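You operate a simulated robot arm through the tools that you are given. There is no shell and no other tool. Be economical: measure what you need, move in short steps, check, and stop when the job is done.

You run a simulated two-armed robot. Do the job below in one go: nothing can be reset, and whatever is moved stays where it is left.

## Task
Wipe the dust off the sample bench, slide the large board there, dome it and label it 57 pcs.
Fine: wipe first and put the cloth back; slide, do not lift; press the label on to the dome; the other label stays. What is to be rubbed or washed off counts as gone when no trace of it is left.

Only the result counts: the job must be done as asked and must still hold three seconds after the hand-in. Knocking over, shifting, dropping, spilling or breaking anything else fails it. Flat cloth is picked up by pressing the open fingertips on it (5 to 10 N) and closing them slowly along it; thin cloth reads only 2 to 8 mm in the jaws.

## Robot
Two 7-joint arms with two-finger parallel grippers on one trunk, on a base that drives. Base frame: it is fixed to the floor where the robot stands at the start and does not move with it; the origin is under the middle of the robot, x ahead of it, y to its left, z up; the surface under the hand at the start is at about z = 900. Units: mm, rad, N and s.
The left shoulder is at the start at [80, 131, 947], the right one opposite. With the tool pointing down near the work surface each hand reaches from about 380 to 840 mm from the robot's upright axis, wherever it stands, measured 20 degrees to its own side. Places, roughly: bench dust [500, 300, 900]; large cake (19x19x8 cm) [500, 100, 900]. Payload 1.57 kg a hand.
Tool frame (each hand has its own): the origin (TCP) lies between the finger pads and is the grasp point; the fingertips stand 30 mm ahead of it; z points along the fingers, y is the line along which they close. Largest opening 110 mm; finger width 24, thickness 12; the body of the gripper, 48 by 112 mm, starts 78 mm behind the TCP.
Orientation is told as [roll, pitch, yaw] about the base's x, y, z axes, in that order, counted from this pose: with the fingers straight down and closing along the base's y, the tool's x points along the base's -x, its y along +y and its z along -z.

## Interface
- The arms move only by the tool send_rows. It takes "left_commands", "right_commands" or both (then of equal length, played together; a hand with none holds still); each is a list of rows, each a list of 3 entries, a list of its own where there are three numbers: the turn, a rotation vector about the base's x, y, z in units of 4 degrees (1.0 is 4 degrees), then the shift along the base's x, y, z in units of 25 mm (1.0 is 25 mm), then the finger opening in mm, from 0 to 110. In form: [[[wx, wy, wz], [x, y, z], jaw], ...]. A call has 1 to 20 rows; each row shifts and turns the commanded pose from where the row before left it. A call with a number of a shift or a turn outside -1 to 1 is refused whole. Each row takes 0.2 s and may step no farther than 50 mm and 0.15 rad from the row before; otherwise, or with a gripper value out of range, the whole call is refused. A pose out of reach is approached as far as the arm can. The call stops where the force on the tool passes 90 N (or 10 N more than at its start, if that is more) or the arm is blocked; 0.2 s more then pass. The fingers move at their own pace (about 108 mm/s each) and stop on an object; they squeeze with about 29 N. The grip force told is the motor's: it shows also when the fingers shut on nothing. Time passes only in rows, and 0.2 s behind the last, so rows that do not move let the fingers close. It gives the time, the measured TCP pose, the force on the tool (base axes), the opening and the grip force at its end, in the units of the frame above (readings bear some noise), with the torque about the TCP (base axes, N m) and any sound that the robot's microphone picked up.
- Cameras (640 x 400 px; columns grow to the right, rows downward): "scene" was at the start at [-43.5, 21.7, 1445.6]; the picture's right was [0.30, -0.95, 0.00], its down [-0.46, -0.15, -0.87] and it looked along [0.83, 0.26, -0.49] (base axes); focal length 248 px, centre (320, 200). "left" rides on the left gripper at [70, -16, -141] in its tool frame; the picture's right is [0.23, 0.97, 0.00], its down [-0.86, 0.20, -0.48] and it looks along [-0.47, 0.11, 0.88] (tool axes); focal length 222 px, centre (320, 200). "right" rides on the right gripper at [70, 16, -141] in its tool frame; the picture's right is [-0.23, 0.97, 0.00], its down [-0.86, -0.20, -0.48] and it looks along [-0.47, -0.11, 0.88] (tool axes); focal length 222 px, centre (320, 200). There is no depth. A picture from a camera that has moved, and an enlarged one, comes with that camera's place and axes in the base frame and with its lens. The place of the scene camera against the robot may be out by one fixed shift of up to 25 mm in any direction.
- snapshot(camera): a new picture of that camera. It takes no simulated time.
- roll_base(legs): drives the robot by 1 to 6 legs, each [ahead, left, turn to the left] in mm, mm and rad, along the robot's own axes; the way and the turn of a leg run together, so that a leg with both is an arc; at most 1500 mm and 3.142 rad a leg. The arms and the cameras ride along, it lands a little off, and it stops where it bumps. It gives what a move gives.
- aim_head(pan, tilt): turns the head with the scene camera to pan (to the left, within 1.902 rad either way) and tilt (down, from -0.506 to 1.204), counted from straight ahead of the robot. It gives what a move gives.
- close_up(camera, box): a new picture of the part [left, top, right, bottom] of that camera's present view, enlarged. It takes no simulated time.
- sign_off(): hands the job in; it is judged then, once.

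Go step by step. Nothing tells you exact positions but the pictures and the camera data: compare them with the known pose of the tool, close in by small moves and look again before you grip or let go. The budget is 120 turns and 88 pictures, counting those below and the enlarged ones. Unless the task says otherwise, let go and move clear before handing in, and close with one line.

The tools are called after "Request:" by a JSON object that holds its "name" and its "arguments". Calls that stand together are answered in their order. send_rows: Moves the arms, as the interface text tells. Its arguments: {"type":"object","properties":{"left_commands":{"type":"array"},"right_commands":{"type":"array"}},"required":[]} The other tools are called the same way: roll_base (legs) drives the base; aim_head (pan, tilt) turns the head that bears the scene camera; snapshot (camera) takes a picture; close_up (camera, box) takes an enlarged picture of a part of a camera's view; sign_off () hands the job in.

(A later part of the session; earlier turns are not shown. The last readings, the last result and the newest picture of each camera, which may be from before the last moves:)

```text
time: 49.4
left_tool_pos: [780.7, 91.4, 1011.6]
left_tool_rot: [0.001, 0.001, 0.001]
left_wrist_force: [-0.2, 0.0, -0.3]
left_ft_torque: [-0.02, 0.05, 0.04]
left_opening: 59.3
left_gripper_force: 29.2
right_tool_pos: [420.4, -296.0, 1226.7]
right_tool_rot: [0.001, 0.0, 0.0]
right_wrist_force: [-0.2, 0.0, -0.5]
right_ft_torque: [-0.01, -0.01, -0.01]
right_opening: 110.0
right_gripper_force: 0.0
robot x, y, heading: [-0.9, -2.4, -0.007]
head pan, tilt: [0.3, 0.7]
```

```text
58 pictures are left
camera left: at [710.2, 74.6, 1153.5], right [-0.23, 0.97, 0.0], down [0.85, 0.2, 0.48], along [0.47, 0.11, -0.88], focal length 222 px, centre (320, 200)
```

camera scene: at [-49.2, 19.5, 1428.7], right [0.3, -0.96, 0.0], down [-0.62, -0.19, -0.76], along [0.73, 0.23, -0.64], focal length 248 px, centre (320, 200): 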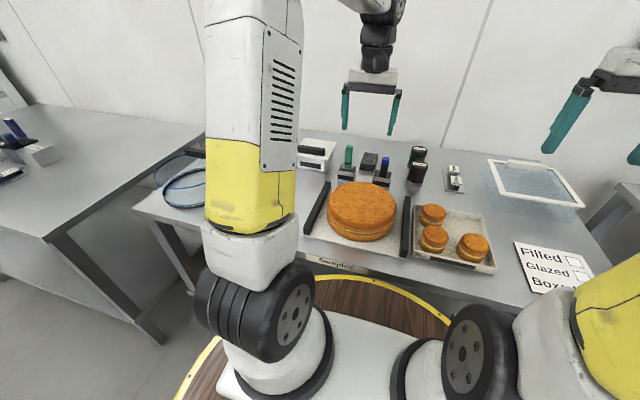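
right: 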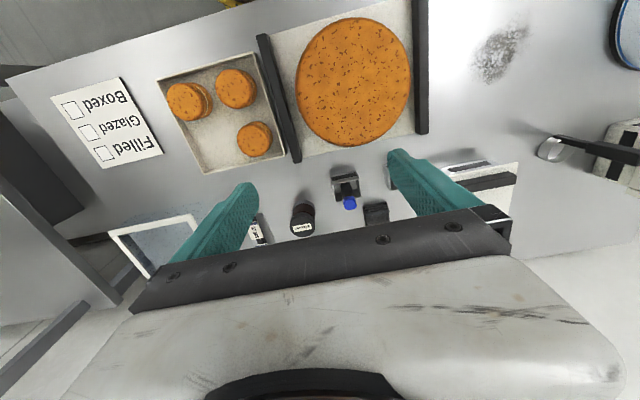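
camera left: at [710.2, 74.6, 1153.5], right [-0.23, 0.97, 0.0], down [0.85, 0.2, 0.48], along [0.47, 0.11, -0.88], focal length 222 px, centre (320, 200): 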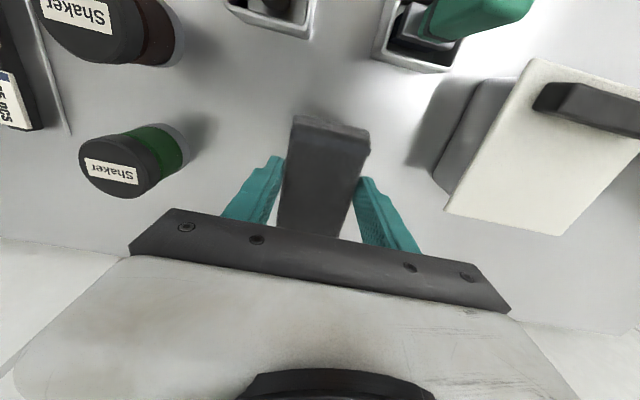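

In place above its spot. Lowering to contact and then releasing.

Request:
{"name": "send_rows", "arguments": {"left_commands": [[[0, 0, 0], [0, 0, -1], 0], [[0, 0, 0], [0, 0, -1], 0], [[0, 0, 0], [0, 0, -0.6], 0], [[0, 0, 0], [0, 0, -0.2], 0], [[0, 0, 0], [0, 0, -0.1], 0]]}}

```text
time: 50.6
left_tool_pos: [781.6, 90.2, 938.7]
left_tool_rot: [0.001, 0.0, -0.001]
left_wrist_force: [0.3, -1.0, -1.0]
left_ft_torque: [-0.02, -0.01, -0.01]
left_opening: 58.8
left_gripper_force: 29.0
right_tool_pos: [420.9, -296.8, 1227.0]
right_tool_rot: [0.0, 0.0, 0.002]
right_wrist_force: [-0.2, 1.2, 0.5]
right_ft_torque: [0.0, 0.0, -0.02]
right_opening: 109.7
right_gripper_force: 0.1
robot x, y, heading: [-0.6, 0.1, 0.003]
head pan, tilt: [0.3, 0.7]
```

Request:
{"name": "send_rows", "arguments": {"left_commands": [[[0, 0, 0], [-0.12, 0, -0.04], 0], [[0, 0, 0], [0, 0, -0.02], 0], [[0, 0, 0], [0, 0, 0], 85], [[0, 0, 0], [0, 0, 0], 85], [[0, 0, 0], [0, 0, 1], 85], [[0, 0, 0], [0, 0, 1], 85], [[0, 0, 0], [0, 0, 1], 85], [[0, 0, 0], [0, 0, 1], 85]]}}

Request:
{"name": "snapshot", "arguments": {"camera": "left"}}

```text
time: 52.4
left_tool_pos: [778.6, 88.6, 1036.8]
left_tool_rot: [-0.001, 0.001, 0.0]
left_wrist_force: [0.2, -0.3, -0.8]
left_ft_torque: [-0.01, -0.02, -0.02]
left_opening: 85.0
left_gripper_force: 0.0
right_tool_pos: [419.8, -296.1, 1228.0]
right_tool_rot: [0.0, -0.001, 0.0]
right_wrist_force: [1.0, 0.4, 0.0]
right_ft_torque: [0.0, 0.02, 0.01]
right_opening: 110.0
right_gripper_force: 0.0
robot x, y, heading: [-2.8, 1.7, 0.002]
head pan, tilt: [0.3, 0.7]
```

```text
57 pictures are left
camera left: at [708.4, 71.6, 1178.8], right [-0.23, 0.97, 0.0], down [0.86, 0.2, 0.48], along [0.47, 0.11, -0.88], focal length 222 px, centre (320, 200)
```

left: 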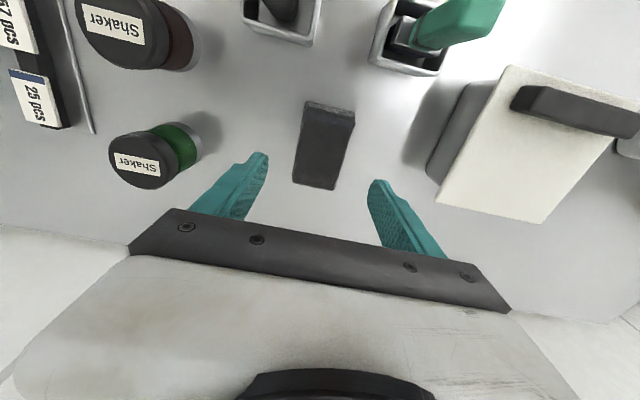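

Cloth is back. Next I go over the board's left bar near (475,190).

Request:
{"name": "send_rows", "arguments": {"left_commands": [[[0, 0, 0], [-1, 0.2, 1], 110], [[0, 0, 0], [-1, 0.3, 1], 110], [[0, 0, 0], [-1, 0.35, 1], 110], [[0, 0, 0], [-1, 0.35, 0], 110], [[0, 0, 0], [-1, 0.35, 0], 110], [[0, 0, 0], [-1, 0.35, 0], 110], [[0, 0, 0], [-1, 0.35, 0], 110], [[0, 0, 0], [-1, 0.35, 0], 110], [[0, 0, 0], [-1, 0.35, 0], 110], [[0, 0, 0], [-1, 0.35, 0], 110], [[0, 0, 0], [-1, 0.35, 0], 110], [[0, 0, 0], [-1, 0.4, 0], 110]]}}

Request:
{"name": "snapshot", "arguments": {"camera": "left"}}

Request:
{"name": "snapshot", "arguments": {"camera": "right"}}

```text
time: 55.0
left_tool_pos: [476.5, 189.3, 1112.5]
left_tool_rot: [0.0, 0.0, -0.001]
left_wrist_force: [0.0, -0.5, 0.1]
left_ft_torque: [0.04, 0.03, -0.01]
left_opening: 110.0
left_gripper_force: 0.0
right_tool_pos: [420.9, -297.0, 1227.7]
right_tool_rot: [0.001, -0.001, -0.001]
right_wrist_force: [-0.3, -0.6, 0.9]
right_ft_torque: [0.0, 0.02, 0.0]
right_opening: 109.7
right_gripper_force: 0.1
robot x, y, heading: [-2.2, -1.2, 0.0]
head pan, tilt: [0.3, 0.7]
```

```text
56 pictures are left
camera left: at [406.9, 173.4, 1254.2], right [-0.23, 0.97, 0.0], down [0.86, 0.2, 0.48], along [0.47, 0.11, -0.88], focal length 222 px, centre (320, 200)
```

left: 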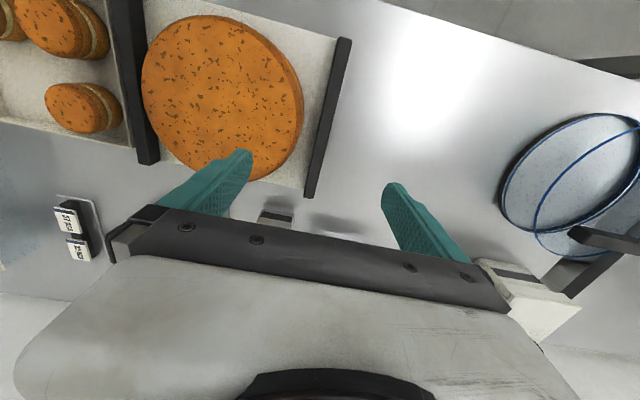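

```text
55 pictures are left
camera right: at [351.9, -280.0, 1368.6], right [0.23, 0.97, 0.0], down [0.86, -0.2, 0.48], along [0.47, -0.11, -0.88], focal length 222 px, centre (320, 200)
```

right: 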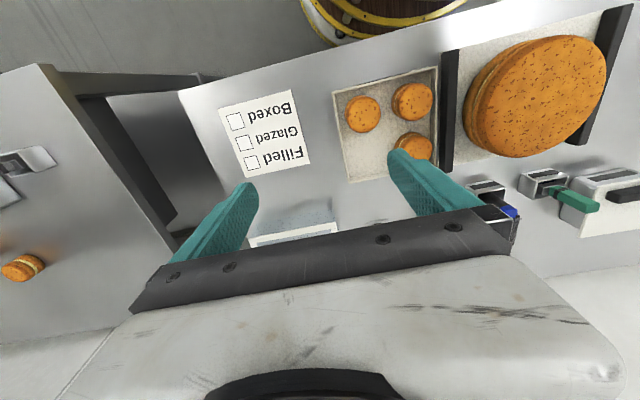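

The left bar runs along x 360–570 at y≈194; the cake's centre is near (447,77). I'll grip the bar near x≈505, where the gap to the cake is wider, and first look from lower down.

Request:
{"name": "send_rows", "arguments": {"left_commands": [[[0, 0, 0], [0.6, 0.2, -1], 60], [[0, 0, 0], [0.6, 0, -1], 60], [[0, 0, 0], [0, 0, -1], 60], [[0, 0, 0], [0, 0, -0.6], 60]]}}

Request:
{"name": "snapshot", "arguments": {"camera": "left"}}

```text
time: 56.0
left_tool_pos: [507.4, 197.2, 1022.9]
left_tool_rot: [-0.001, -0.001, 0.001]
left_wrist_force: [-1.1, -0.3, 0.5]
left_ft_torque: [-0.03, -0.02, 0.01]
left_opening: 59.9
left_gripper_force: 0.1
right_tool_pos: [420.0, -295.9, 1226.8]
right_tool_rot: [-0.001, 0.002, 0.0]
right_wrist_force: [0.7, -1.0, -0.1]
right_ft_torque: [0.0, -0.01, -0.03]
right_opening: 110.2
right_gripper_force: 0.0
robot x, y, heading: [-2.1, 1.3, -0.006]
head pan, tilt: [0.3, 0.7]
```

```text
54 pictures are left
camera left: at [437.0, 179.6, 1164.4], right [-0.23, 0.97, 0.0], down [0.86, 0.2, 0.48], along [0.47, 0.11, -0.88], focal length 222 px, centre (320, 200)
```

left: 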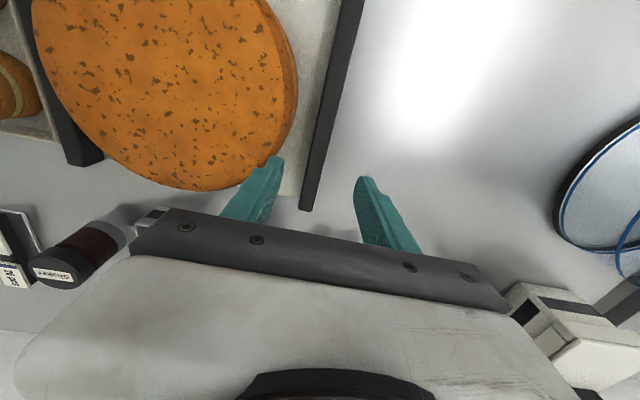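

The bar is centred between the fingers with about 20 mm to the cake. I'll narrow the jaws to 40 mm and go down.

Request:
{"name": "send_rows", "arguments": {"left_commands": [[[0, 0, 0], [0, -0.08, 0], 40], [[0, 0, 0], [0, 0, -0.8], 40], [[0, 0, 0], [0, 0, -0.8], 40], [[0, 0, 0], [0, 0, -0.6], 40], [[0, 0, 0], [0, 0, 0], 40]]}}

Request:
{"name": "snapshot", "arguments": {"camera": "left"}}

```text
time: 57.2
left_tool_pos: [508.1, 193.9, 968.3]
left_tool_rot: [0.0, 0.0, 0.0]
left_wrist_force: [0.7, 0.4, 0.9]
left_ft_torque: [-0.01, 0.0, -0.01]
left_opening: 39.8
left_gripper_force: 0.1
right_tool_pos: [420.8, -295.9, 1226.1]
right_tool_rot: [-0.001, -0.001, 0.001]
right_wrist_force: [-0.5, 0.1, -0.2]
right_ft_torque: [0.0, -0.02, 0.01]
right_opening: 109.7
right_gripper_force: 0.0
robot x, y, heading: [-4.7, 1.3, 0.003]
head pan, tilt: [0.3, 0.7]
```

```text
53 pictures are left
camera left: at [436.7, 177.4, 1109.9], right [-0.23, 0.97, 0.0], down [0.86, 0.2, 0.48], along [0.47, 0.11, -0.88], focal length 222 px, centre (320, 200)
```

left: 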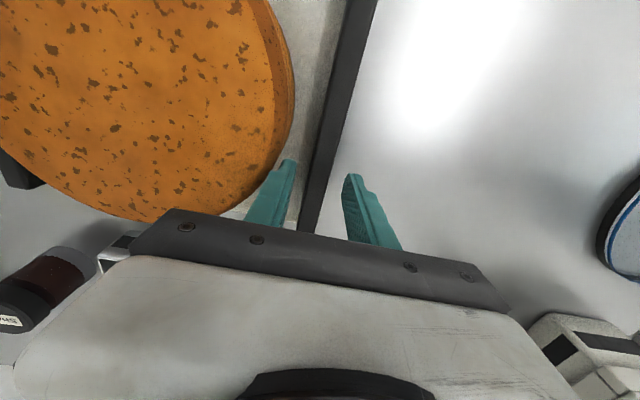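

Fingers straddle the bar. Down 20 mm more and close.

Request:
{"name": "send_rows", "arguments": {"left_commands": [[[0, 0, 0], [0, 0, -0.4], 40], [[0, 0, 0], [0, 0, -0.4], 40], [[0, 0, 0], [0, 0, 0], 0], [[0, 0, 0], [0, 0, 0], 0], [[0, 0, 0], [0, 0, 0], 0]]}}

Request:
{"name": "snapshot", "arguments": {"camera": "left"}}

```text
time: 58.4
left_tool_pos: [506.6, 193.7, 946.9]
left_tool_rot: [0.0, 0.001, 0.001]
left_wrist_force: [-0.4, -1.4, -2.4]
left_ft_torque: [-0.04, -0.1, 0.01]
left_opening: 17.5
left_gripper_force: 28.9
right_tool_pos: [421.4, -297.1, 1226.1]
right_tool_rot: [0.0, -0.001, 0.0]
right_wrist_force: [-0.3, -0.2, 0.3]
right_ft_torque: [0.02, -0.01, 0.02]
right_opening: 110.2
right_gripper_force: 0.1
robot x, y, heading: [0.6, -4.0, 0.003]
head pan, tilt: [0.3, 0.7]
```

```text
52 pictures are left
camera left: at [436.7, 177.4, 1089.1], right [-0.23, 0.97, 0.0], down [0.86, 0.2, 0.48], along [0.47, 0.11, -0.88], focal length 222 px, centre (320, 200)
```

left: 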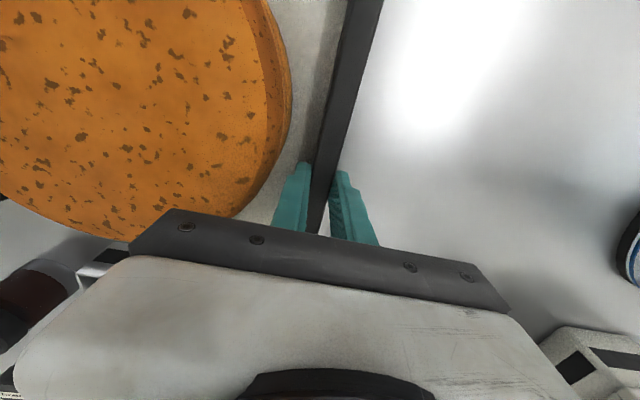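

The bar is gripped (17.5 mm) at y=193.7; the board's centre is then about (467,68), so it needs about +268 mm in y. I start with a short pull.

Request:
{"name": "send_rows", "arguments": {"left_commands": [[[0, 0, 0], [0, 0.4, 0], 0], [[0, 0, 0], [0, 0.5, 0], 0], [[0, 0, 0], [0, 0.5, 0], 0], [[0, 0, 0], [0, 0.5, 0], 0]]}}

Request:
{"name": "snapshot", "arguments": {"camera": "left"}}

```text
time: 59.4
left_tool_pos: [508.9, 242.4, 947.1]
left_tool_rot: [0.001, 0.0, 0.0]
left_wrist_force: [0.4, 0.3, -2.2]
left_ft_torque: [-0.04, 0.21, 0.04]
left_opening: 17.4
left_gripper_force: 29.1
right_tool_pos: [421.8, -296.9, 1227.5]
right_tool_rot: [0.001, 0.0, 0.0]
right_wrist_force: [0.4, 0.1, 0.3]
right_ft_torque: [0.03, 0.02, 0.02]
right_opening: 109.8
right_gripper_force: 0.1
robot x, y, heading: [-5.4, 0.4, 0.002]
head pan, tilt: [0.3, 0.7]
```

```text
51 pictures are left
camera left: at [437.7, 225.7, 1089.2], right [-0.23, 0.97, 0.0], down [0.86, 0.2, 0.48], along [0.47, 0.11, -0.88], focal length 222 px, centre (320, 200)
```

left: 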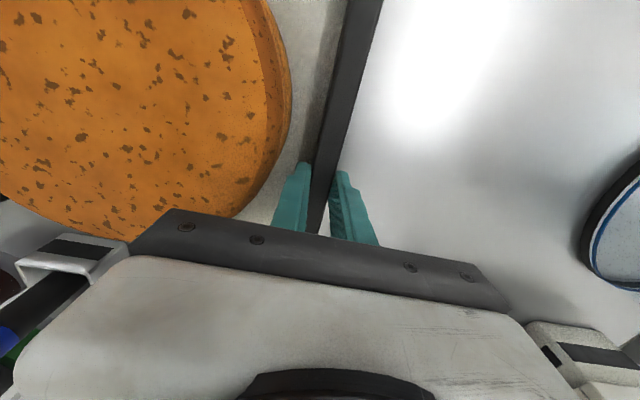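

The board follows without turning, the cake stays put on it. I continue by 150 mm.

Request:
{"name": "send_rows", "arguments": {"left_commands": [[[0, 0, 0], [0, 0.5, 0], 0], [[0, 0, 0], [0, 0.5, 0], 0], [[0, 0, 0], [0, 0.5, 0], 0], [[0, 0, 0], [0, 0.5, 0], 0], [[0, 0, 0], [0, 0.5, 0], 0], [[0, 0, 0], [0, 0.5, 0], 0], [[0, 0, 0], [0, 0.5, 0], 0], [[0, 0, 0], [0, 0.5, 0], 0], [[0, 0, 0], [0, 0.5, 0], 0], [[0, 0, 0], [0, 0.5, 0], 0], [[0, 0, 0], [0, 0.5, 0], 0], [[0, 0, 0], [0, 0.5, 0], 0]]}}

Request:
{"name": "snapshot", "arguments": {"camera": "left"}}

Request:
{"name": "snapshot", "arguments": {"camera": "scene"}}

```text
time: 62.0
left_tool_pos: [506.4, 392.3, 947.6]
left_tool_rot: [0.001, 0.0, -0.001]
left_wrist_force: [-0.1, 0.6, -2.7]
left_ft_torque: [0.08, 0.17, 0.14]
left_opening: 17.7
left_gripper_force: 28.3
right_tool_pos: [420.1, -296.4, 1227.6]
right_tool_rot: [0.001, 0.0, 0.001]
right_wrist_force: [0.3, 0.7, -0.1]
right_ft_torque: [-0.01, 0.0, -0.02]
right_opening: 109.8
right_gripper_force: 0.0
robot x, y, heading: [0.6, -0.4, -0.001]
head pan, tilt: [0.3, 0.7]
```

```text
50 pictures are left
camera left: at [436.6, 376.0, 1089.6], right [-0.23, 0.97, 0.0], down [0.86, 0.2, 0.48], along [0.47, 0.11, -0.88], focal length 222 px, centre (320, 200)
```

left: 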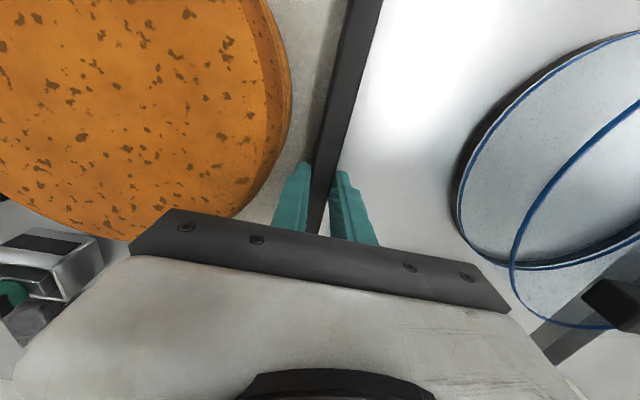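

```text
49 pictures are left
camera scene: at [-48.8, 19.3, 1428.7], right [0.3, -0.96, 0.0], down [-0.62, -0.19, -0.76], along [0.73, 0.23, -0.64], focal length 248 px, centre (320, 200)
```

scene: 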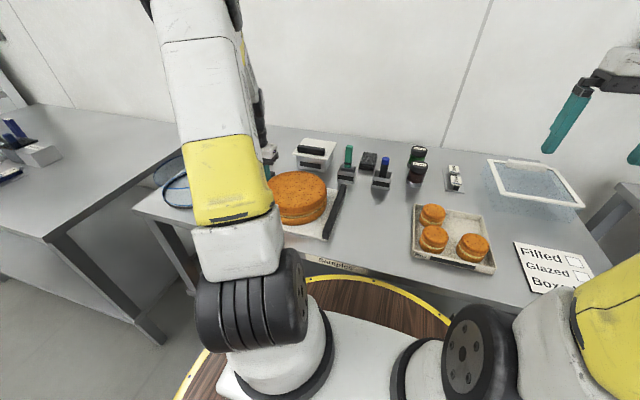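

All well. About 65 mm more brings the board centre over the wiped spot; the dome still leaves room.

Request:
{"name": "send_rows", "arguments": {"left_commands": [[[0, 0, 0], [0, 0.5, 0], 0], [[0, 0, 0], [0, 0.5, 0], 0], [[0, 0, 0], [0, 0.5, 0], 0], [[0, 0, 0], [0, 0.5, 0], 0], [[0, 0, 0], [0, 0.6, 0], 0]]}}

Request:
{"name": "snapshot", "arguments": {"camera": "left"}}

```text
time: 63.2
left_tool_pos: [507.9, 458.6, 946.1]
left_tool_rot: [0.003, 0.0, 0.0]
left_wrist_force: [0.4, 0.4, -1.2]
left_ft_torque: [0.03, 0.23, 0.05]
left_opening: 17.4
left_gripper_force: 28.8
right_tool_pos: [420.1, -295.2, 1227.1]
right_tool_rot: [0.0, 0.0, -0.001]
right_wrist_force: [0.7, 0.9, 0.1]
right_ft_torque: [0.01, 0.02, 0.01]
right_opening: 110.0
right_gripper_force: 0.0
robot x, y, heading: [-0.3, 2.1, -0.004]
head pan, tilt: [0.3, 0.7]
```

```text
48 pictures are left
camera left: at [436.9, 441.2, 1089.3], right [-0.23, 0.97, 0.0], down [0.86, 0.2, 0.48], along [0.47, 0.11, -0.88], focal length 222 px, centre (320, 200)
```

left: 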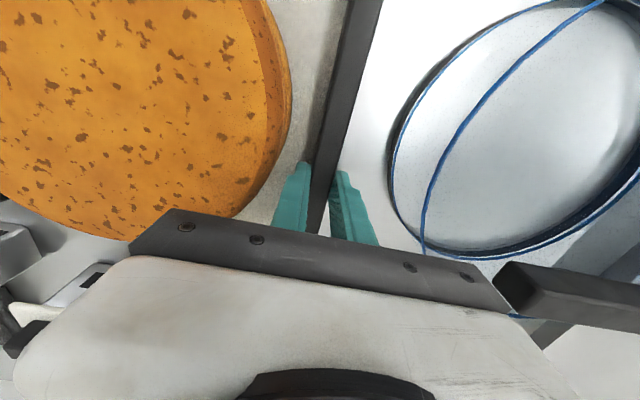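

The board is in place (centre ≈ (467,333)). I open the jaws, rise straight up and get out of view to study the dome.

Request:
{"name": "send_rows", "arguments": {"left_commands": [[[0, 0, 0], [0, 0, 0], 38], [[0, 0, 0], [0, 0, 0], 38], [[0, 0, 0], [0, 0, 1], 38], [[0, 0, 0], [0, 0, 1], 38], [[0, 0, 0], [0, 0, 1], 38], [[0, 0, 0], [0, 0, 1], 38], [[0, 0, 0], [0, 0, 1], 38], [[0, 0, 0], [0, 0, 1], 38], [[0, 0, 0], [0, 0, 1], 60], [[0, 0, 0], [-1, -1, 1], 60], [[0, 0, 0], [-1, -1, 1], 60], [[0, 0, 0], [-1, -1, 1], 60], [[0, 0, 0], [-1, -1, 0], 60], [[0, 0, 0], [-1, -1, 0], 60], [[0, 0, 0], [0, -1, 0], 60], [[0, 0, 0], [0, -1, 0], 60], [[0, 0, 0], [0, -1, 0], 60], [[0, 0, 0], [0, -1, 0], 60]]}}

Request:
{"name": "aim_head", "arguments": {"pan": 0.75, "tilt": 0.6}}

Request:
{"name": "snapshot", "arguments": {"camera": "left"}}

Request:
{"name": "snapshot", "arguments": {"camera": "scene"}}

```text
time: 67.0
left_tool_pos: [381.8, 233.5, 1199.0]
left_tool_rot: [-0.001, 0.0, 0.0]
left_wrist_force: [-0.7, -0.2, -0.4]
left_ft_torque: [-0.02, 0.03, -0.03]
left_opening: 60.4
left_gripper_force: 0.1
right_tool_pos: [420.8, -297.1, 1227.1]
right_tool_rot: [0.001, 0.0, 0.001]
right_wrist_force: [0.0, -0.3, -0.1]
right_ft_torque: [-0.01, -0.02, 0.04]
right_opening: 110.0
right_gripper_force: 0.0
robot x, y, heading: [2.1, -0.2, -0.004]
head pan, tilt: [0.3, 0.7]
```

```text
time: 67.9
left_tool_pos: [382.6, 233.0, 1198.1]
left_tool_rot: [0.0, -0.001, -0.002]
left_wrist_force: [0.1, 0.7, -0.4]
left_ft_torque: [-0.01, 0.0, 0.03]
left_opening: 59.9
left_gripper_force: 0.1
right_tool_pos: [420.0, -296.5, 1226.2]
right_tool_rot: [0.001, -0.001, 0.0]
right_wrist_force: [0.3, -0.4, 0.3]
right_ft_torque: [-0.01, 0.02, 0.01]
right_opening: 109.9
right_gripper_force: 0.1
robot x, y, heading: [-1.2, 2.0, -0.001]
head pan, tilt: [0.75, 0.6]
```

```text
47 pictures are left
camera left: at [311.3, 217.0, 1340.2], right [-0.23, 0.97, 0.0], down [0.86, 0.2, 0.48], along [0.47, 0.11, -0.88], focal length 222 px, centre (320, 200)
```

left: 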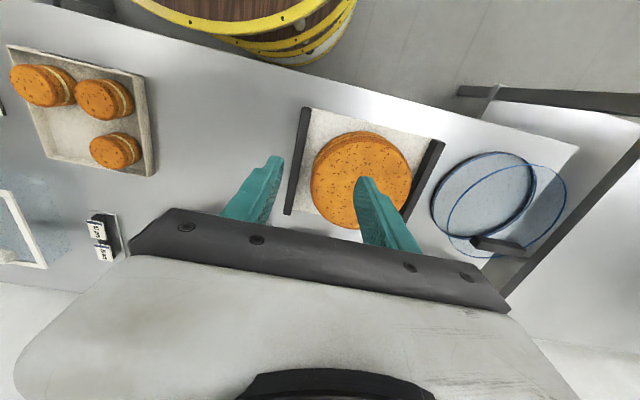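

```text
46 pictures are left
camera scene: at [-65.4, 54.4, 1437.3], right [0.68, -0.73, 0.0], down [-0.41, -0.39, -0.82], along [0.6, 0.56, -0.57], focal length 248 px, centre (320, 200)
```

scene: 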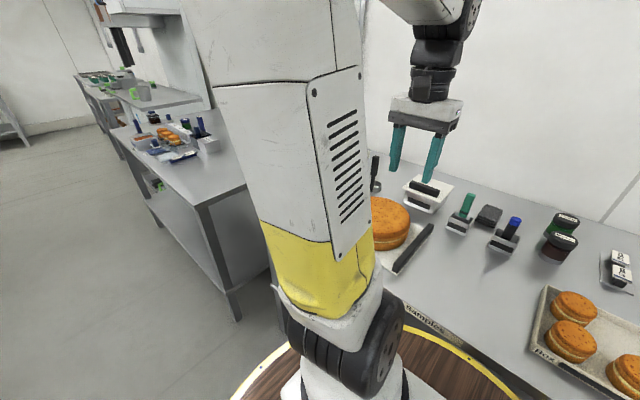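

The board sits well. The dome's top is near z≈990 with an off-centre bar handle near (509,617,1005) running along y, so I'll turn the left hand +90° to grip it across, approaching from above.

Request:
{"name": "send_rows", "arguments": {"left_commands": [[[0, 0, 1], [0.4, 0.9, 0], 110], [[0, 0, 1], [0.4, 0.9, 0], 110], [[0, 0, 1], [0.4, 0.9, 0], 110], [[0, 0, 1], [0.4, 0.9, 0], 110], [[0, 0, 1], [0.4, 0.9, 0], 110], [[0, 0, 1], [0.4, 0.9, 0], 110], [[0, 0, 1], [0.4, 0.9, 0], 110], [[0, 0, 1], [0.4, 0.9, 0], 110], [[0, 0, 1], [0.4, 0.9, 0], 110], [[0, 0, 1], [0.4, 0.9, 0], 110], [[0, 0, 1], [0.4, 0.9, 0], 110], [[0, 0, 1], [0.4, 0.9, 0], 110], [[0, 0, 1], [0.2, 0.9, 0], 110], [[0, 0, 1], [0, 0.9, 0], 110], [[0, 0, 1], [0, 0.9, 0], 110], [[0, 0, 1], [0, 0.9, 0], 110], [[0, 0, 1], [0, 0, 0], 110], [[0, 0, 1], [0, 0, 0], 110], [[0, 0, 1], [0, 0, 0], 110], [[0, 0, 1], [0, 0, 0], 110]]}}

Request:
{"name": "snapshot", "arguments": {"camera": "left"}}

Request:
{"name": "snapshot", "arguments": {"camera": "scene"}}

```text
time: 72.1
left_tool_pos: [507.2, 592.0, 1197.8]
left_tool_rot: [-0.001, 0.001, 1.399]
left_wrist_force: [1.2, -0.3, 0.2]
left_ft_torque: [-0.02, 0.02, 0.01]
left_opening: 110.2
left_gripper_force: 0.1
right_tool_pos: [421.6, -297.1, 1227.1]
right_tool_rot: [0.002, 0.001, -0.002]
right_wrist_force: [-0.7, -0.7, 0.3]
right_ft_torque: [0.0, -0.02, 0.0]
right_opening: 110.1
right_gripper_force: 0.1
robot x, y, heading: [-1.8, 1.6, -0.001]
head pan, tilt: [0.75, 0.6]
```

```text
45 pictures are left
camera left: at [510.7, 520.3, 1339.9], right [-1.0, -0.06, 0.0], down [-0.05, 0.88, 0.48], along [-0.03, 0.48, -0.88], focal length 222 px, centre (320, 200)
```

left: 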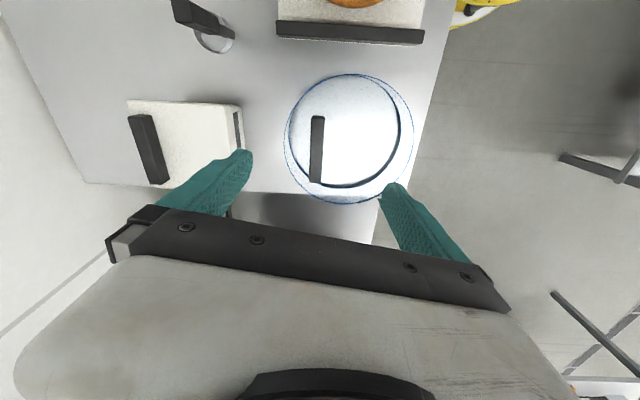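

```text
44 pictures are left
camera scene: at [-65.4, 54.5, 1437.3], right [0.68, -0.73, 0.0], down [-0.41, -0.39, -0.82], along [0.6, 0.56, -0.57], focal length 248 px, centre (320, 200)
```

scene: 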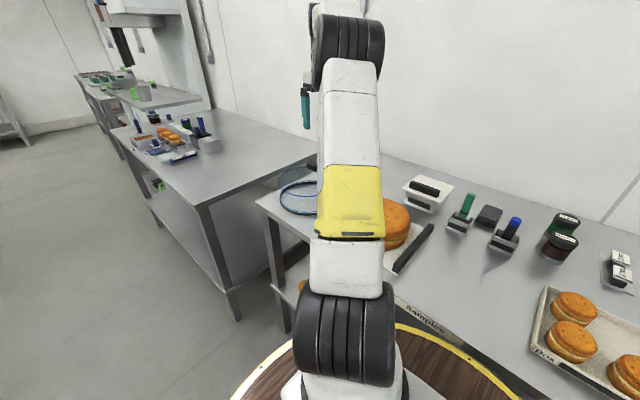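

The handle is confirmed at about (509,614), offset toward the wall from the dome centre (455,610). Finish the turn and descend to look closer.

Request:
{"name": "send_rows", "arguments": {"left_commands": [[[0, 0, 1], [0.05, 0.4, -0.8], 70], [[0, 0, 1], [0, 0.4, -0.8], 70], [[0, 0, 0.45], [0, 0, -0.8], 70], [[0, 0, 0], [0, 0, -0.8], 70], [[0, 0, 0], [0, 0, -0.8], 70]]}}

Request:
{"name": "snapshot", "arguments": {"camera": "left"}}

Request:
{"name": "close_up", "arguments": {"camera": "scene", "box": [230, 60, 450, 260]}}

```text
time: 73.3
left_tool_pos: [507.9, 612.4, 1097.4]
left_tool_rot: [0.0, 0.001, 1.569]
left_wrist_force: [0.1, -0.1, -0.1]
left_ft_torque: [-0.01, 0.01, -0.04]
left_opening: 70.0
left_gripper_force: 0.1
right_tool_pos: [420.4, -297.1, 1227.1]
right_tool_rot: [0.0, -0.001, 0.0]
right_wrist_force: [-0.5, 0.1, -0.1]
right_ft_torque: [0.03, 0.0, 0.0]
right_opening: 110.0
right_gripper_force: 0.1
robot x, y, heading: [-2.9, 3.1, 0.001]
head pan, tilt: [0.75, 0.6]
```

```text
43 pictures are left
camera left: at [522.8, 542.3, 1240.1], right [-0.97, -0.22, 0.0], down [-0.2, 0.86, 0.48], along [-0.11, 0.47, -0.88], focal length 222 px, centre (320, 200)
```

left: 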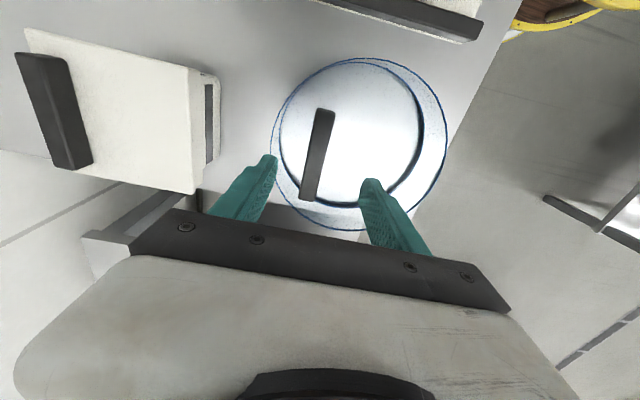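

```text
2.00 times, centred on (340, 160) of scene
camera zoom: at [-65.5, 54.5, 1437.3], right [0.68, -0.73, 0.0], down [-0.41, -0.39, -0.83], along [0.6, 0.56, -0.56], focal length 495 px, centre (280, 280)
```

zoom: 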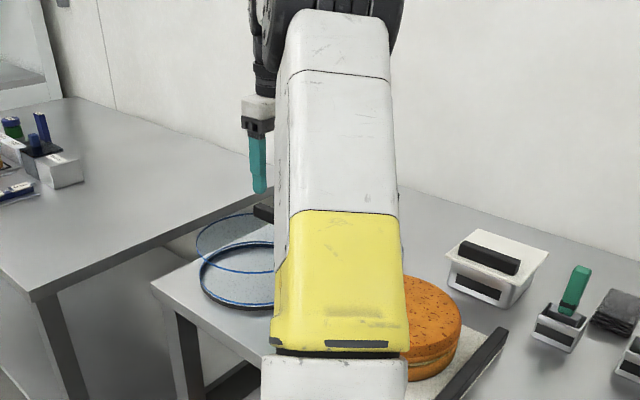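

The handle is centred under the hand (508.7, 611.6). I descend with jaws at 45 mm and look again.

Request:
{"name": "send_rows", "arguments": {"left_commands": [[[0, 0, 0], [0.03, 0, -0.8], 45], [[0, 0, 0], [0, 0, -0.8], 45], [[0, 0, 0], [0, 0, -0.4], 45]]}}

Request:
{"name": "snapshot", "arguments": {"camera": "left"}}

Request:
{"name": "close_up", "arguments": {"camera": "scene", "box": [280, 130, 340, 220]}}

```text
time: 74.1
left_tool_pos: [510.1, 613.0, 1047.9]
left_tool_rot: [-0.002, 0.0, 1.567]
left_wrist_force: [-0.6, 0.4, -0.2]
left_ft_torque: [0.02, 0.0, -0.02]
left_opening: 45.1
left_gripper_force: 0.0
right_tool_pos: [419.7, -296.2, 1227.6]
right_tool_rot: [-0.001, 0.001, -0.002]
right_wrist_force: [0.2, -0.6, 0.2]
right_ft_torque: [0.01, -0.01, -0.03]
right_opening: 110.1
right_gripper_force: 0.0
robot x, y, heading: [-0.0, -3.0, -0.002]
head pan, tilt: [0.75, 0.6]
```

```text
41 pictures are left
camera left: at [524.2, 542.6, 1189.1], right [-0.97, -0.22, 0.0], down [-0.2, 0.86, 0.48], along [-0.11, 0.47, -0.88], focal length 222 px, centre (320, 200)
```

left: 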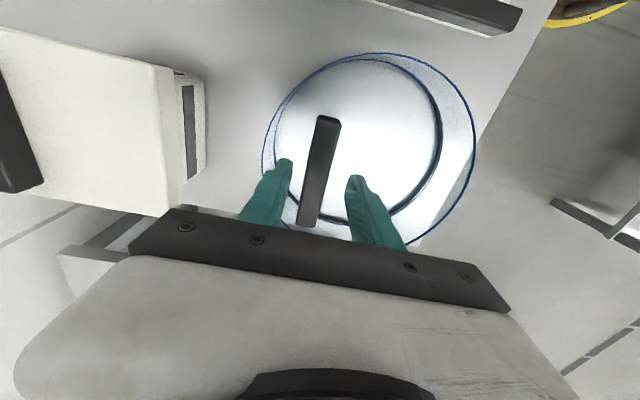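

```text
4.44 times, centred on (310, 175) of scene
camera zoom: at [-65.5, 54.5, 1437.3], right [0.68, -0.73, 0.0], down [-0.41, -0.39, -0.83], along [0.6, 0.56, -0.57], focal length 1100 px, centre (364, 311)
```

zoom: 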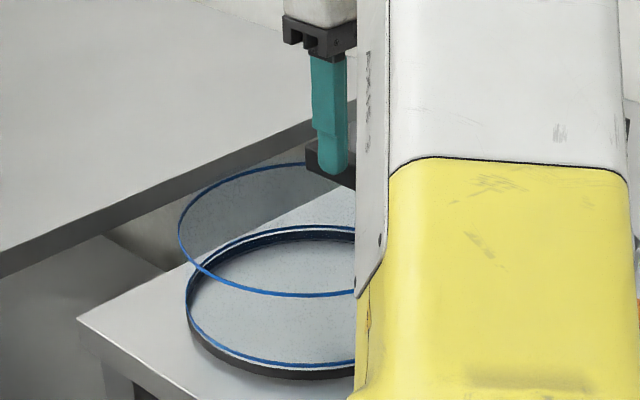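

The fingers are on either side of the handle. I lower in small steps watching the force.

Request:
{"name": "send_rows", "arguments": {"left_commands": [[[0, 0, 0], [0, 0, -0.3], 45], [[0, 0, 0], [0, 0, -0.3], 45], [[0, 0, 0], [0, 0, 0], 45]]}}

Request:
{"name": "close_up", "arguments": {"camera": "scene", "box": [280, 130, 340, 220]}}

```text
time: 74.9
left_tool_pos: [509.6, 612.5, 1032.6]
left_tool_rot: [0.001, 0.001, 1.567]
left_wrist_force: [-0.4, -0.2, -0.3]
left_ft_torque: [0.0, 0.01, 0.02]
left_opening: 45.1
left_gripper_force: 0.0
right_tool_pos: [420.7, -297.5, 1227.4]
right_tool_rot: [-0.002, 0.001, 0.0]
right_wrist_force: [0.8, -0.5, -0.6]
right_ft_torque: [-0.02, 0.03, 0.03]
right_opening: 110.2
right_gripper_force: 0.0
robot x, y, heading: [-0.7, -1.5, -0.001]
head pan, tilt: [0.75, 0.6]
```

```text
4.44 times, centred on (310, 175) of scene
camera zoom: at [-65.4, 54.5, 1437.3], right [0.68, -0.73, 0.0], down [-0.41, -0.39, -0.82], along [0.6, 0.56, -0.57], focal length 1100 px, centre (364, 311)
```

zoom: 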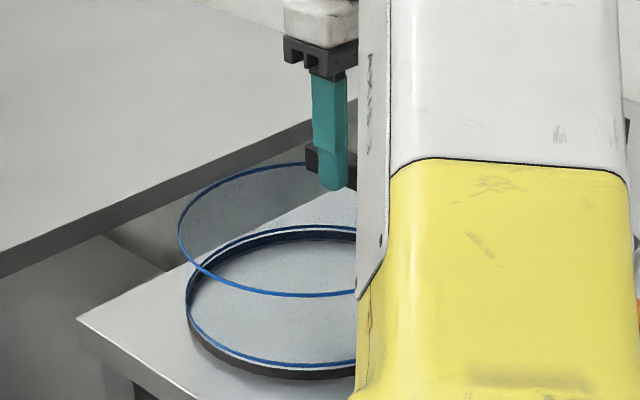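

Request:
{"name": "send_rows", "arguments": {"left_commands": [[[0, 0, 0], [0, 0, -0.2], 45], [[0, 0, 0], [0, 0, -0.16], 45], [[0, 0, 0], [0, 0, 0], 45]]}}

Request:
{"name": "snapshot", "arguments": {"camera": "left"}}

```text
time: 75.7
left_tool_pos: [509.4, 612.1, 1021.9]
left_tool_rot: [0.001, -0.001, 1.567]
left_wrist_force: [-0.6, 0.0, -0.4]
left_ft_torque: [0.02, -0.01, 0.02]
left_opening: 44.9
left_gripper_force: 0.1
right_tool_pos: [420.6, -297.1, 1227.3]
right_tool_rot: [0.0, -0.001, 0.0]
right_wrist_force: [-0.6, 0.6, 0.0]
right_ft_torque: [0.01, -0.02, -0.01]
right_opening: 110.0
right_gripper_force: 0.1
robot x, y, heading: [-0.9, -0.7, 0.002]
head pan, tilt: [0.75, 0.6]
```

```text
38 pictures are left
camera left: at [524.5, 542.3, 1165.8], right [-0.97, -0.22, 0.0], down [-0.2, 0.86, 0.48], along [-0.11, 0.47, -0.88], focal length 222 px, centre (320, 200)
```

left: 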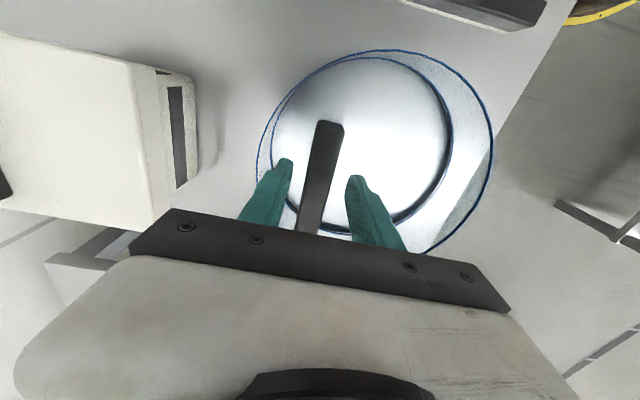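

No contact below; closing on the handle.

Request:
{"name": "send_rows", "arguments": {"left_commands": [[[0, 0, 0], [0, 0, 0], 25], [[0, 0, 0], [0, 0, 0], 15], [[0, 0, 0], [0, 0, 0], 0], [[0, 0, 0], [0, 0, 0], 0], [[0, 0, 0], [0, 0, 0.3], 0]]}}

Request:
{"name": "snapshot", "arguments": {"camera": "left"}}

```text
time: 76.9
left_tool_pos: [509.8, 613.1, 1031.1]
left_tool_rot: [-0.001, -0.001, 1.568]
left_wrist_force: [-0.2, 0.6, -1.7]
left_ft_torque: [0.01, -0.03, 0.01]
left_opening: 19.5
left_gripper_force: 28.8
right_tool_pos: [420.4, -296.2, 1226.8]
right_tool_rot: [-0.002, -0.001, 0.001]
right_wrist_force: [0.0, 0.2, -0.4]
right_ft_torque: [-0.02, 0.03, 0.02]
right_opening: 109.9
right_gripper_force: 0.0
robot x, y, heading: [2.2, -2.1, 0.0]
head pan, tilt: [0.75, 0.6]
```

```text
37 pictures are left
camera left: at [524.8, 542.4, 1172.9], right [-0.97, -0.22, 0.0], down [-0.2, 0.86, 0.48], along [-0.11, 0.47, -0.88], focal length 222 px, centre (320, 200)
```

left: 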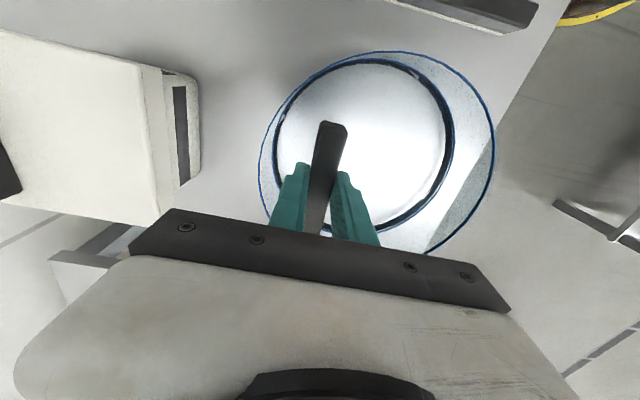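

Gripped (19.5 mm) and the dome seems to come along, light. Lifting more to check.

Request:
{"name": "send_rows", "arguments": {"left_commands": [[[0, 0, 0], [0, 0, 0.6], 0], [[0, 0, 0], [0, 0, 1], 0], [[0, 0, 0], [0, 0, 1], 0], [[0, 0, 0], [0, 0, 1], 0], [[0, 0, 0], [0, 0, 1], 0]]}}

Request:
{"name": "snapshot", "arguments": {"camera": "left"}}

Request:
{"name": "close_up", "arguments": {"camera": "scene", "box": [230, 80, 450, 260]}}

```text
time: 78.1
left_tool_pos: [507.5, 612.7, 1145.0]
left_tool_rot: [-0.001, 0.0, 1.567]
left_wrist_force: [-0.4, -0.8, -1.7]
left_ft_torque: [0.02, -0.05, -0.02]
left_opening: 19.3
left_gripper_force: 28.8
right_tool_pos: [420.0, -295.7, 1227.3]
right_tool_rot: [0.001, 0.001, 0.002]
right_wrist_force: [0.1, -0.1, -0.9]
right_ft_torque: [-0.01, 0.0, 0.0]
right_opening: 110.0
right_gripper_force: 0.1
robot x, y, heading: [0.9, 2.8, -0.003]
head pan, tilt: [0.75, 0.6]
```

```text
36 pictures are left
camera left: at [523.3, 542.1, 1286.9], right [-0.97, -0.22, 0.0], down [-0.2, 0.86, 0.48], along [-0.11, 0.47, -0.88], focal length 222 px, centre (320, 200)
```

left: 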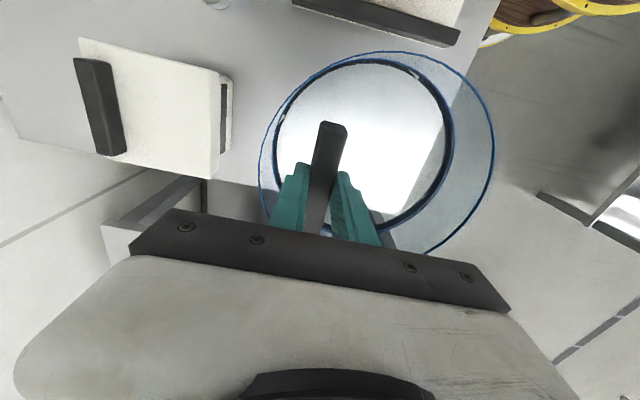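

```text
2.22 times, centred on (340, 170) of scene
camera zoom: at [-65.3, 54.7, 1437.3], right [0.68, -0.73, 0.0], down [-0.41, -0.39, -0.82], along [0.6, 0.56, -0.57], focal length 550 px, centre (276, 267)
```

zoom: 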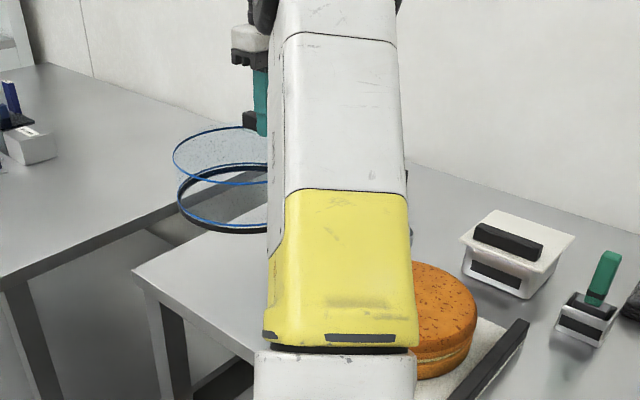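

The dome is lifted level, its centre about (-56,+3) from the grasp point. I'll bring the right hand's camera nearer to measure the cake's exact place on the board.

Request:
{"name": "send_rows", "arguments": {"right_commands": [[[0, 0, 0], [0, 1, 0], 60], [[0, 0, 0], [0, 1, 0], 60], [[0, 0, 0], [0, 1, 0], 60], [[0, 0, 0], [0, 1, 0], 60], [[0, 0, 0], [0, 1, 0], 60], [[0, 0, 0], [0, 1, 0], 60], [[0, 0, 0], [0, 1, 0], 60], [[0, 0, 0], [0, 1, 0], 60], [[0, 0, 0], [0, 1, 0], 60], [[0, 0, 0], [0, 1, 0], 60], [[0, 0, 0], [0, 1, 0], 60], [[0, 0, 0], [0, 1, 0], 60], [[0, 0, 0], [0, 1, 0], 60], [[0, 0, 0], [0, 1, 0], 60], [[0, 0, 0], [0, 1, 0], 60], [[0, 0, 0], [0, 1, 0], 60]]}}

Request:
{"name": "close_up", "arguments": {"camera": "right", "box": [300, 40, 620, 240]}}

```text
time: 81.5
left_tool_pos: [507.9, 612.1, 1144.8]
left_tool_rot: [0.0, -0.001, 1.567]
left_wrist_force: [-0.1, -0.3, -0.6]
left_ft_torque: [-0.01, -0.1, 0.02]
left_opening: 19.5
left_gripper_force: 28.7
right_tool_pos: [421.2, 103.8, 1228.4]
right_tool_rot: [0.0, -0.001, 0.0]
right_wrist_force: [-0.5, 0.4, -0.1]
right_ft_torque: [0.0, -0.04, 0.02]
right_opening: 60.0
right_gripper_force: 0.0
robot x, y, heading: [-1.8, -0.3, 0.002]
head pan, tilt: [0.75, 0.6]
```

```text
2.00 times, centred on (460, 140) of right
camera zoom: at [352.9, 120.8, 1369.4], right [0.23, 0.97, 0.0], down [0.86, -0.2, 0.48], along [0.47, -0.11, -0.88], focal length 444 px, centre (40, 320)
```

zoom: 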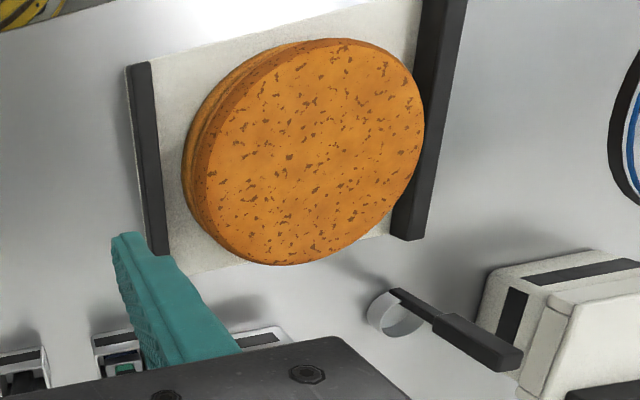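

Cake centre ≈ (475,339), radius 95, top about z=955; board spans x 364–584. The dome centre should go to about (475,336), so the grasp point goes to (532,333). I'll carry it there high up while the right hand backs off a little.

Request:
{"name": "send_rows", "arguments": {"right_commands": [[[0, 0, 0], [0, -1, 0], 60], [[0, 0, 0], [0, -1, 0], 60], [[0, 0, 0], [0, -1, 0], 60], [[0, 0, 0], [0, -1, 0], 60], [[0, 0, 0], [0, 0, 0], 60], [[0, 0, 0], [0, 0, 0], 60], [[0, 0, 0], [0, 0, 0], 60], [[0, 0, 0], [0, 0, 0], 60], [[0, 0, 0], [0, 0, 0], 60], [[0, 0, 0], [0, 0, 0], 60], [[0, 0, 0], [0, 0, 0], 60], [[0, 0, 0], [0, 0, 0], 60], [[0, 0, 0], [0, 0, 0], 60], [[0, 0, 0], [0, 0, 0], 60], [[0, 0, 0], [0, 0, 0], 60]], "left_commands": [[[0, 0, 0], [0, 0, 0], 0], [[0, 0, 0], [0.08, -0.8, 0], 0], [[0, 0, 0], [0.08, -0.8, 0], 0], [[0, 0, 0], [0.08, -0.8, 0], 0], [[0, 0, 0], [0.08, -0.8, 0], 0], [[0, 0, 0], [0.08, -0.8, 0], 0], [[0, 0, 0], [0.08, -0.8, 0], 0], [[0, 0, 0], [0.08, -0.8, 0], 0], [[0, 0, 0], [0.08, -0.8, 0], 0], [[0, 0, 0], [0.08, -0.8, 0], 0], [[0, 0, 0], [0.08, -0.8, 0], 0], [[0, 0, 0], [0.08, -0.8, 0], 0], [[0, 0, 0], [0.08, -0.8, 0], 0], [[0, 0, 0], [0, -0.8, 0], 0], [[0, 0, 0], [0, -0.76, 0], 0]]}}

Request:
{"name": "snapshot", "arguments": {"camera": "left"}}

Request:
{"name": "snapshot", "arguments": {"camera": "right"}}

```text
time: 84.7
left_tool_pos: [535.5, 332.0, 1149.2]
left_tool_rot: [0.001, 0.0, 1.567]
left_wrist_force: [0.2, 0.2, -0.4]
left_ft_torque: [-0.02, -0.04, 0.02]
left_opening: 19.3
left_gripper_force: 29.2
right_tool_pos: [421.3, 4.8, 1228.6]
right_tool_rot: [-0.001, 0.0, -0.001]
right_wrist_force: [-1.0, 0.2, -0.2]
right_ft_torque: [0.01, 0.0, -0.02]
right_opening: 60.3
right_gripper_force: 0.1
robot x, y, heading: [0.2, 0.7, 0.0]
head pan, tilt: [0.75, 0.6]
```

```text
33 pictures are left
camera left: at [550.7, 262.1, 1290.7], right [-0.97, -0.22, 0.0], down [-0.2, 0.86, 0.48], along [-0.11, 0.47, -0.88], focal length 222 px, centre (320, 200)
```

left: 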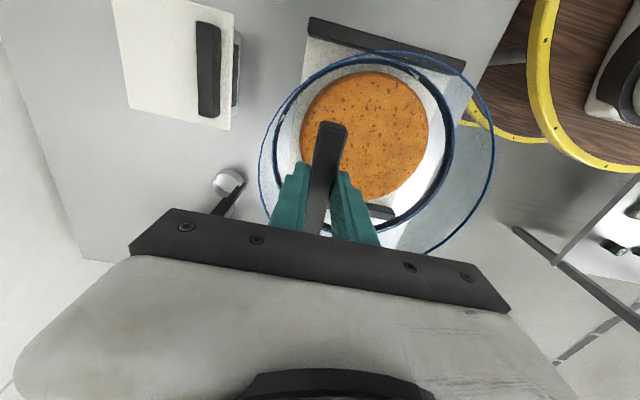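

```text
32 pictures are left
camera right: at [352.3, 21.3, 1370.2], right [0.23, 0.97, 0.0], down [0.86, -0.2, 0.48], along [0.47, -0.11, -0.88], focal length 222 px, centre (320, 200)
```

right: 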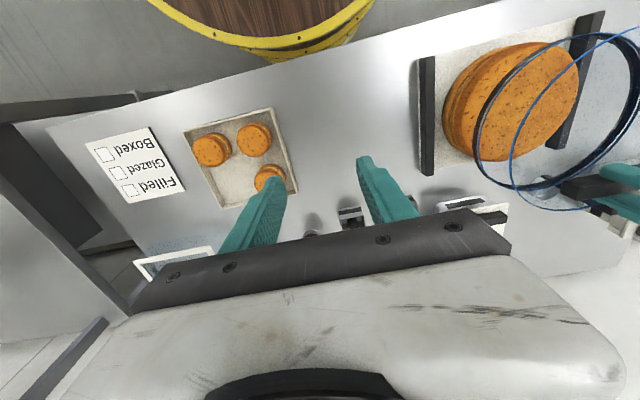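

Slightly too far in x; I shift -5 mm and lower until the rim is just above the cake top, then compare again.

Request:
{"name": "send_rows", "arguments": {"left_commands": [[[0, 0, 0], [-0.2, 0, -0.6], 0], [[0, 0, 0], [0, 0, -0.6], 0], [[0, 0, 0], [0, 0, -0.6], 0], [[0, 0, 0], [0, 0, -0.4], 0], [[0, 0, 0], [0, 0, 0], 0]]}}

Request:
{"name": "snapshot", "arguments": {"camera": "left"}}

Request:
{"name": "close_up", "arguments": {"camera": "right", "box": [400, 0, 640, 220]}}

```text
time: 85.9
left_tool_pos: [528.7, 334.0, 1092.8]
left_tool_rot: [-0.001, 0.0, 1.568]
left_wrist_force: [0.7, 0.4, -1.3]
left_ft_torque: [-0.03, -0.07, -0.03]
left_opening: 19.4
left_gripper_force: 29.0
right_tool_pos: [421.0, 4.4, 1228.4]
right_tool_rot: [-0.002, 0.001, 0.0]
right_wrist_force: [0.2, -0.2, -0.5]
right_ft_torque: [-0.03, -0.02, -0.02]
right_opening: 60.1
right_gripper_force: 0.1
robot x, y, heading: [1.2, -2.1, 0.001]
head pan, tilt: [0.75, 0.6]
```

```text
31 pictures are left
camera left: at [544.4, 263.1, 1234.3], right [-0.97, -0.22, 0.0], down [-0.2, 0.86, 0.48], along [-0.11, 0.47, -0.88], focal length 222 px, centre (320, 200)
```

left: 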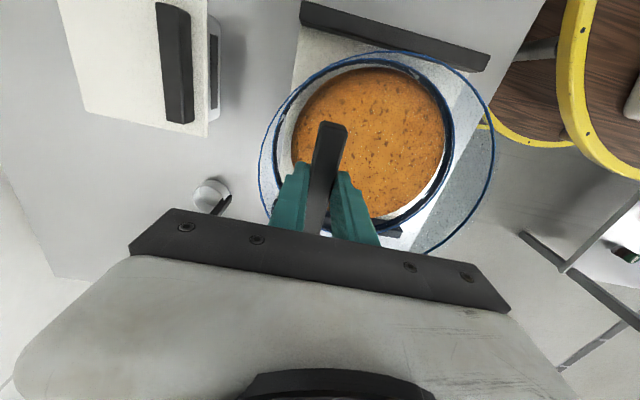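

```text
1.82 times, centred on (520, 110) of right
camera zoom: at [352.3, 21.1, 1370.2], right [0.23, 0.97, 0.0], down [0.86, -0.2, 0.48], along [0.47, -0.11, -0.88], focal length 404 px, centre (-44, 364)
```

zoom: 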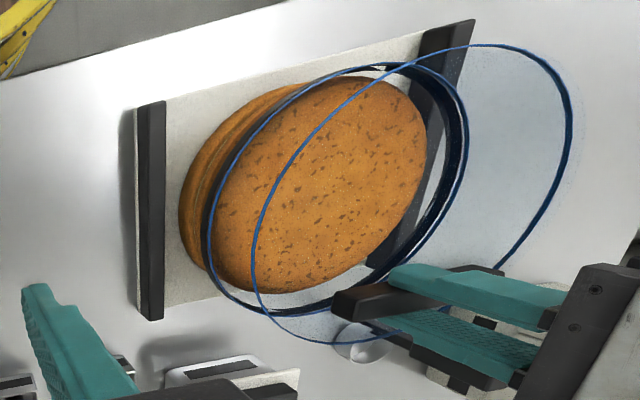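

The dome should go about (-2,-4) mm more for centring. Then I lower past the cake's top edge in small chunks watching force.

Request:
{"name": "send_rows", "arguments": {"left_commands": [[[0, 0, 0], [-0.08, -0.16, 0], 0], [[0, 0, 0], [0, 0, -0.3], 0], [[0, 0, 0], [0, 0, -0.3], 0], [[0, 0, 0], [0, 0, -0.3], 0]]}}

Request:
{"name": "close_up", "arguments": {"camera": "right", "box": [440, 0, 640, 200]}}

Request:
{"name": "close_up", "arguments": {"camera": "left", "box": [240, 30, 520, 260]}}

```text
time: 86.9
left_tool_pos: [527.7, 329.5, 1068.2]
left_tool_rot: [-0.001, 0.0, 1.568]
left_wrist_force: [0.5, 0.7, -1.8]
left_ft_torque: [-0.05, -0.03, 0.0]
left_opening: 19.4
left_gripper_force: 28.8
right_tool_pos: [421.2, 4.2, 1228.7]
right_tool_rot: [0.001, 0.0, 0.0]
right_wrist_force: [1.1, -0.5, 0.6]
right_ft_torque: [0.0, -0.03, -0.02]
right_opening: 60.1
right_gripper_force: 0.1
robot x, y, heading: [-0.6, -0.9, -0.0]
head pan, tilt: [0.75, 0.6]
```

```text
2.00 times, centred on (540, 100) of right
camera zoom: at [352.3, 21.1, 1370.3], right [0.23, 0.97, 0.0], down [0.86, -0.2, 0.48], along [0.47, -0.11, -0.88], focal length 444 px, centre (-120, 400)
```

zoom: 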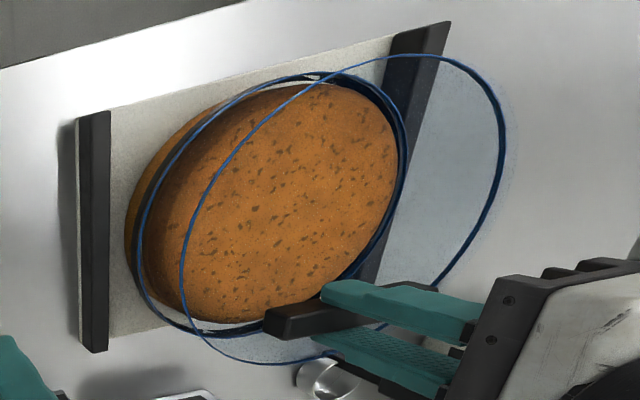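

```text
1.74 times, centred on (380, 145) of left
camera zoom: at [542.2, 259.1, 1210.7], right [-0.97, -0.22, 0.0], down [-0.2, 0.86, 0.48], along [-0.11, 0.47, -0.88], focal length 386 px, centre (216, 296)
```

zoom: 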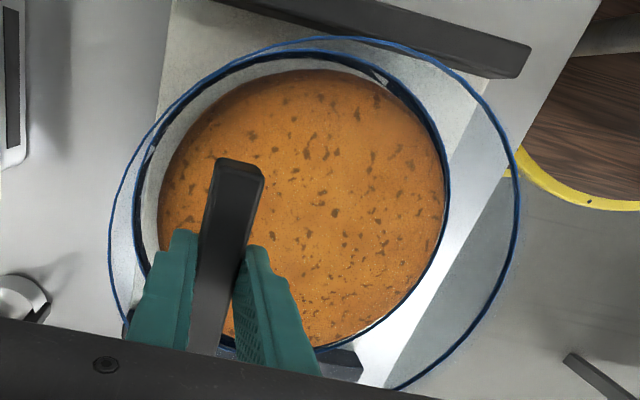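

The rim already passed over the cake top edge without touching. A further -2 mm in y and continue down.

Request:
{"name": "send_rows", "arguments": {"left_commands": [[[0, 0, 0], [0, -0.08, -0.2], 0], [[0, 0, 0], [0, 0, -0.3], 0], [[0, 0, 0], [0, 0, -0.3], 0], [[0, 0, 0], [0, 0, -0.3], 0]]}}

Request:
{"name": "send_rows", "arguments": {"left_commands": [[[0, 0, 0], [0, 0, -0.16], 0], [[0, 0, 0], [0, 0, 0], 0]]}}

```text
time: 87.9
left_tool_pos: [526.5, 327.8, 1040.6]
left_tool_rot: [0.0, -0.002, 1.566]
left_wrist_force: [-0.8, -0.9, -2.1]
left_ft_torque: [-0.02, -0.05, -0.04]
left_opening: 19.2
left_gripper_force: 29.6
right_tool_pos: [421.4, 4.9, 1229.0]
right_tool_rot: [0.001, 0.002, 0.0]
right_wrist_force: [0.7, 0.4, -0.6]
right_ft_torque: [-0.01, 0.03, 0.0]
right_opening: 59.9
right_gripper_force: 0.0
robot x, y, heading: [0.9, -3.9, -0.002]
head pan, tilt: [0.75, 0.6]
```

```text
time: 88.5
left_tool_pos: [527.0, 327.9, 1036.4]
left_tool_rot: [0.0, -0.001, 1.567]
left_wrist_force: [0.2, 0.0, -1.1]
left_ft_torque: [-0.02, -0.04, -0.04]
left_opening: 19.3
left_gripper_force: 29.4
right_tool_pos: [421.8, 5.7, 1228.9]
right_tool_rot: [0.0, 0.0, 0.0]
right_wrist_force: [0.4, 1.5, -0.3]
right_ft_torque: [0.0, 0.0, 0.01]
right_opening: 60.0
right_gripper_force: 0.1
robot x, y, heading: [1.3, 1.4, 0.001]
head pan, tilt: [0.75, 0.6]
```

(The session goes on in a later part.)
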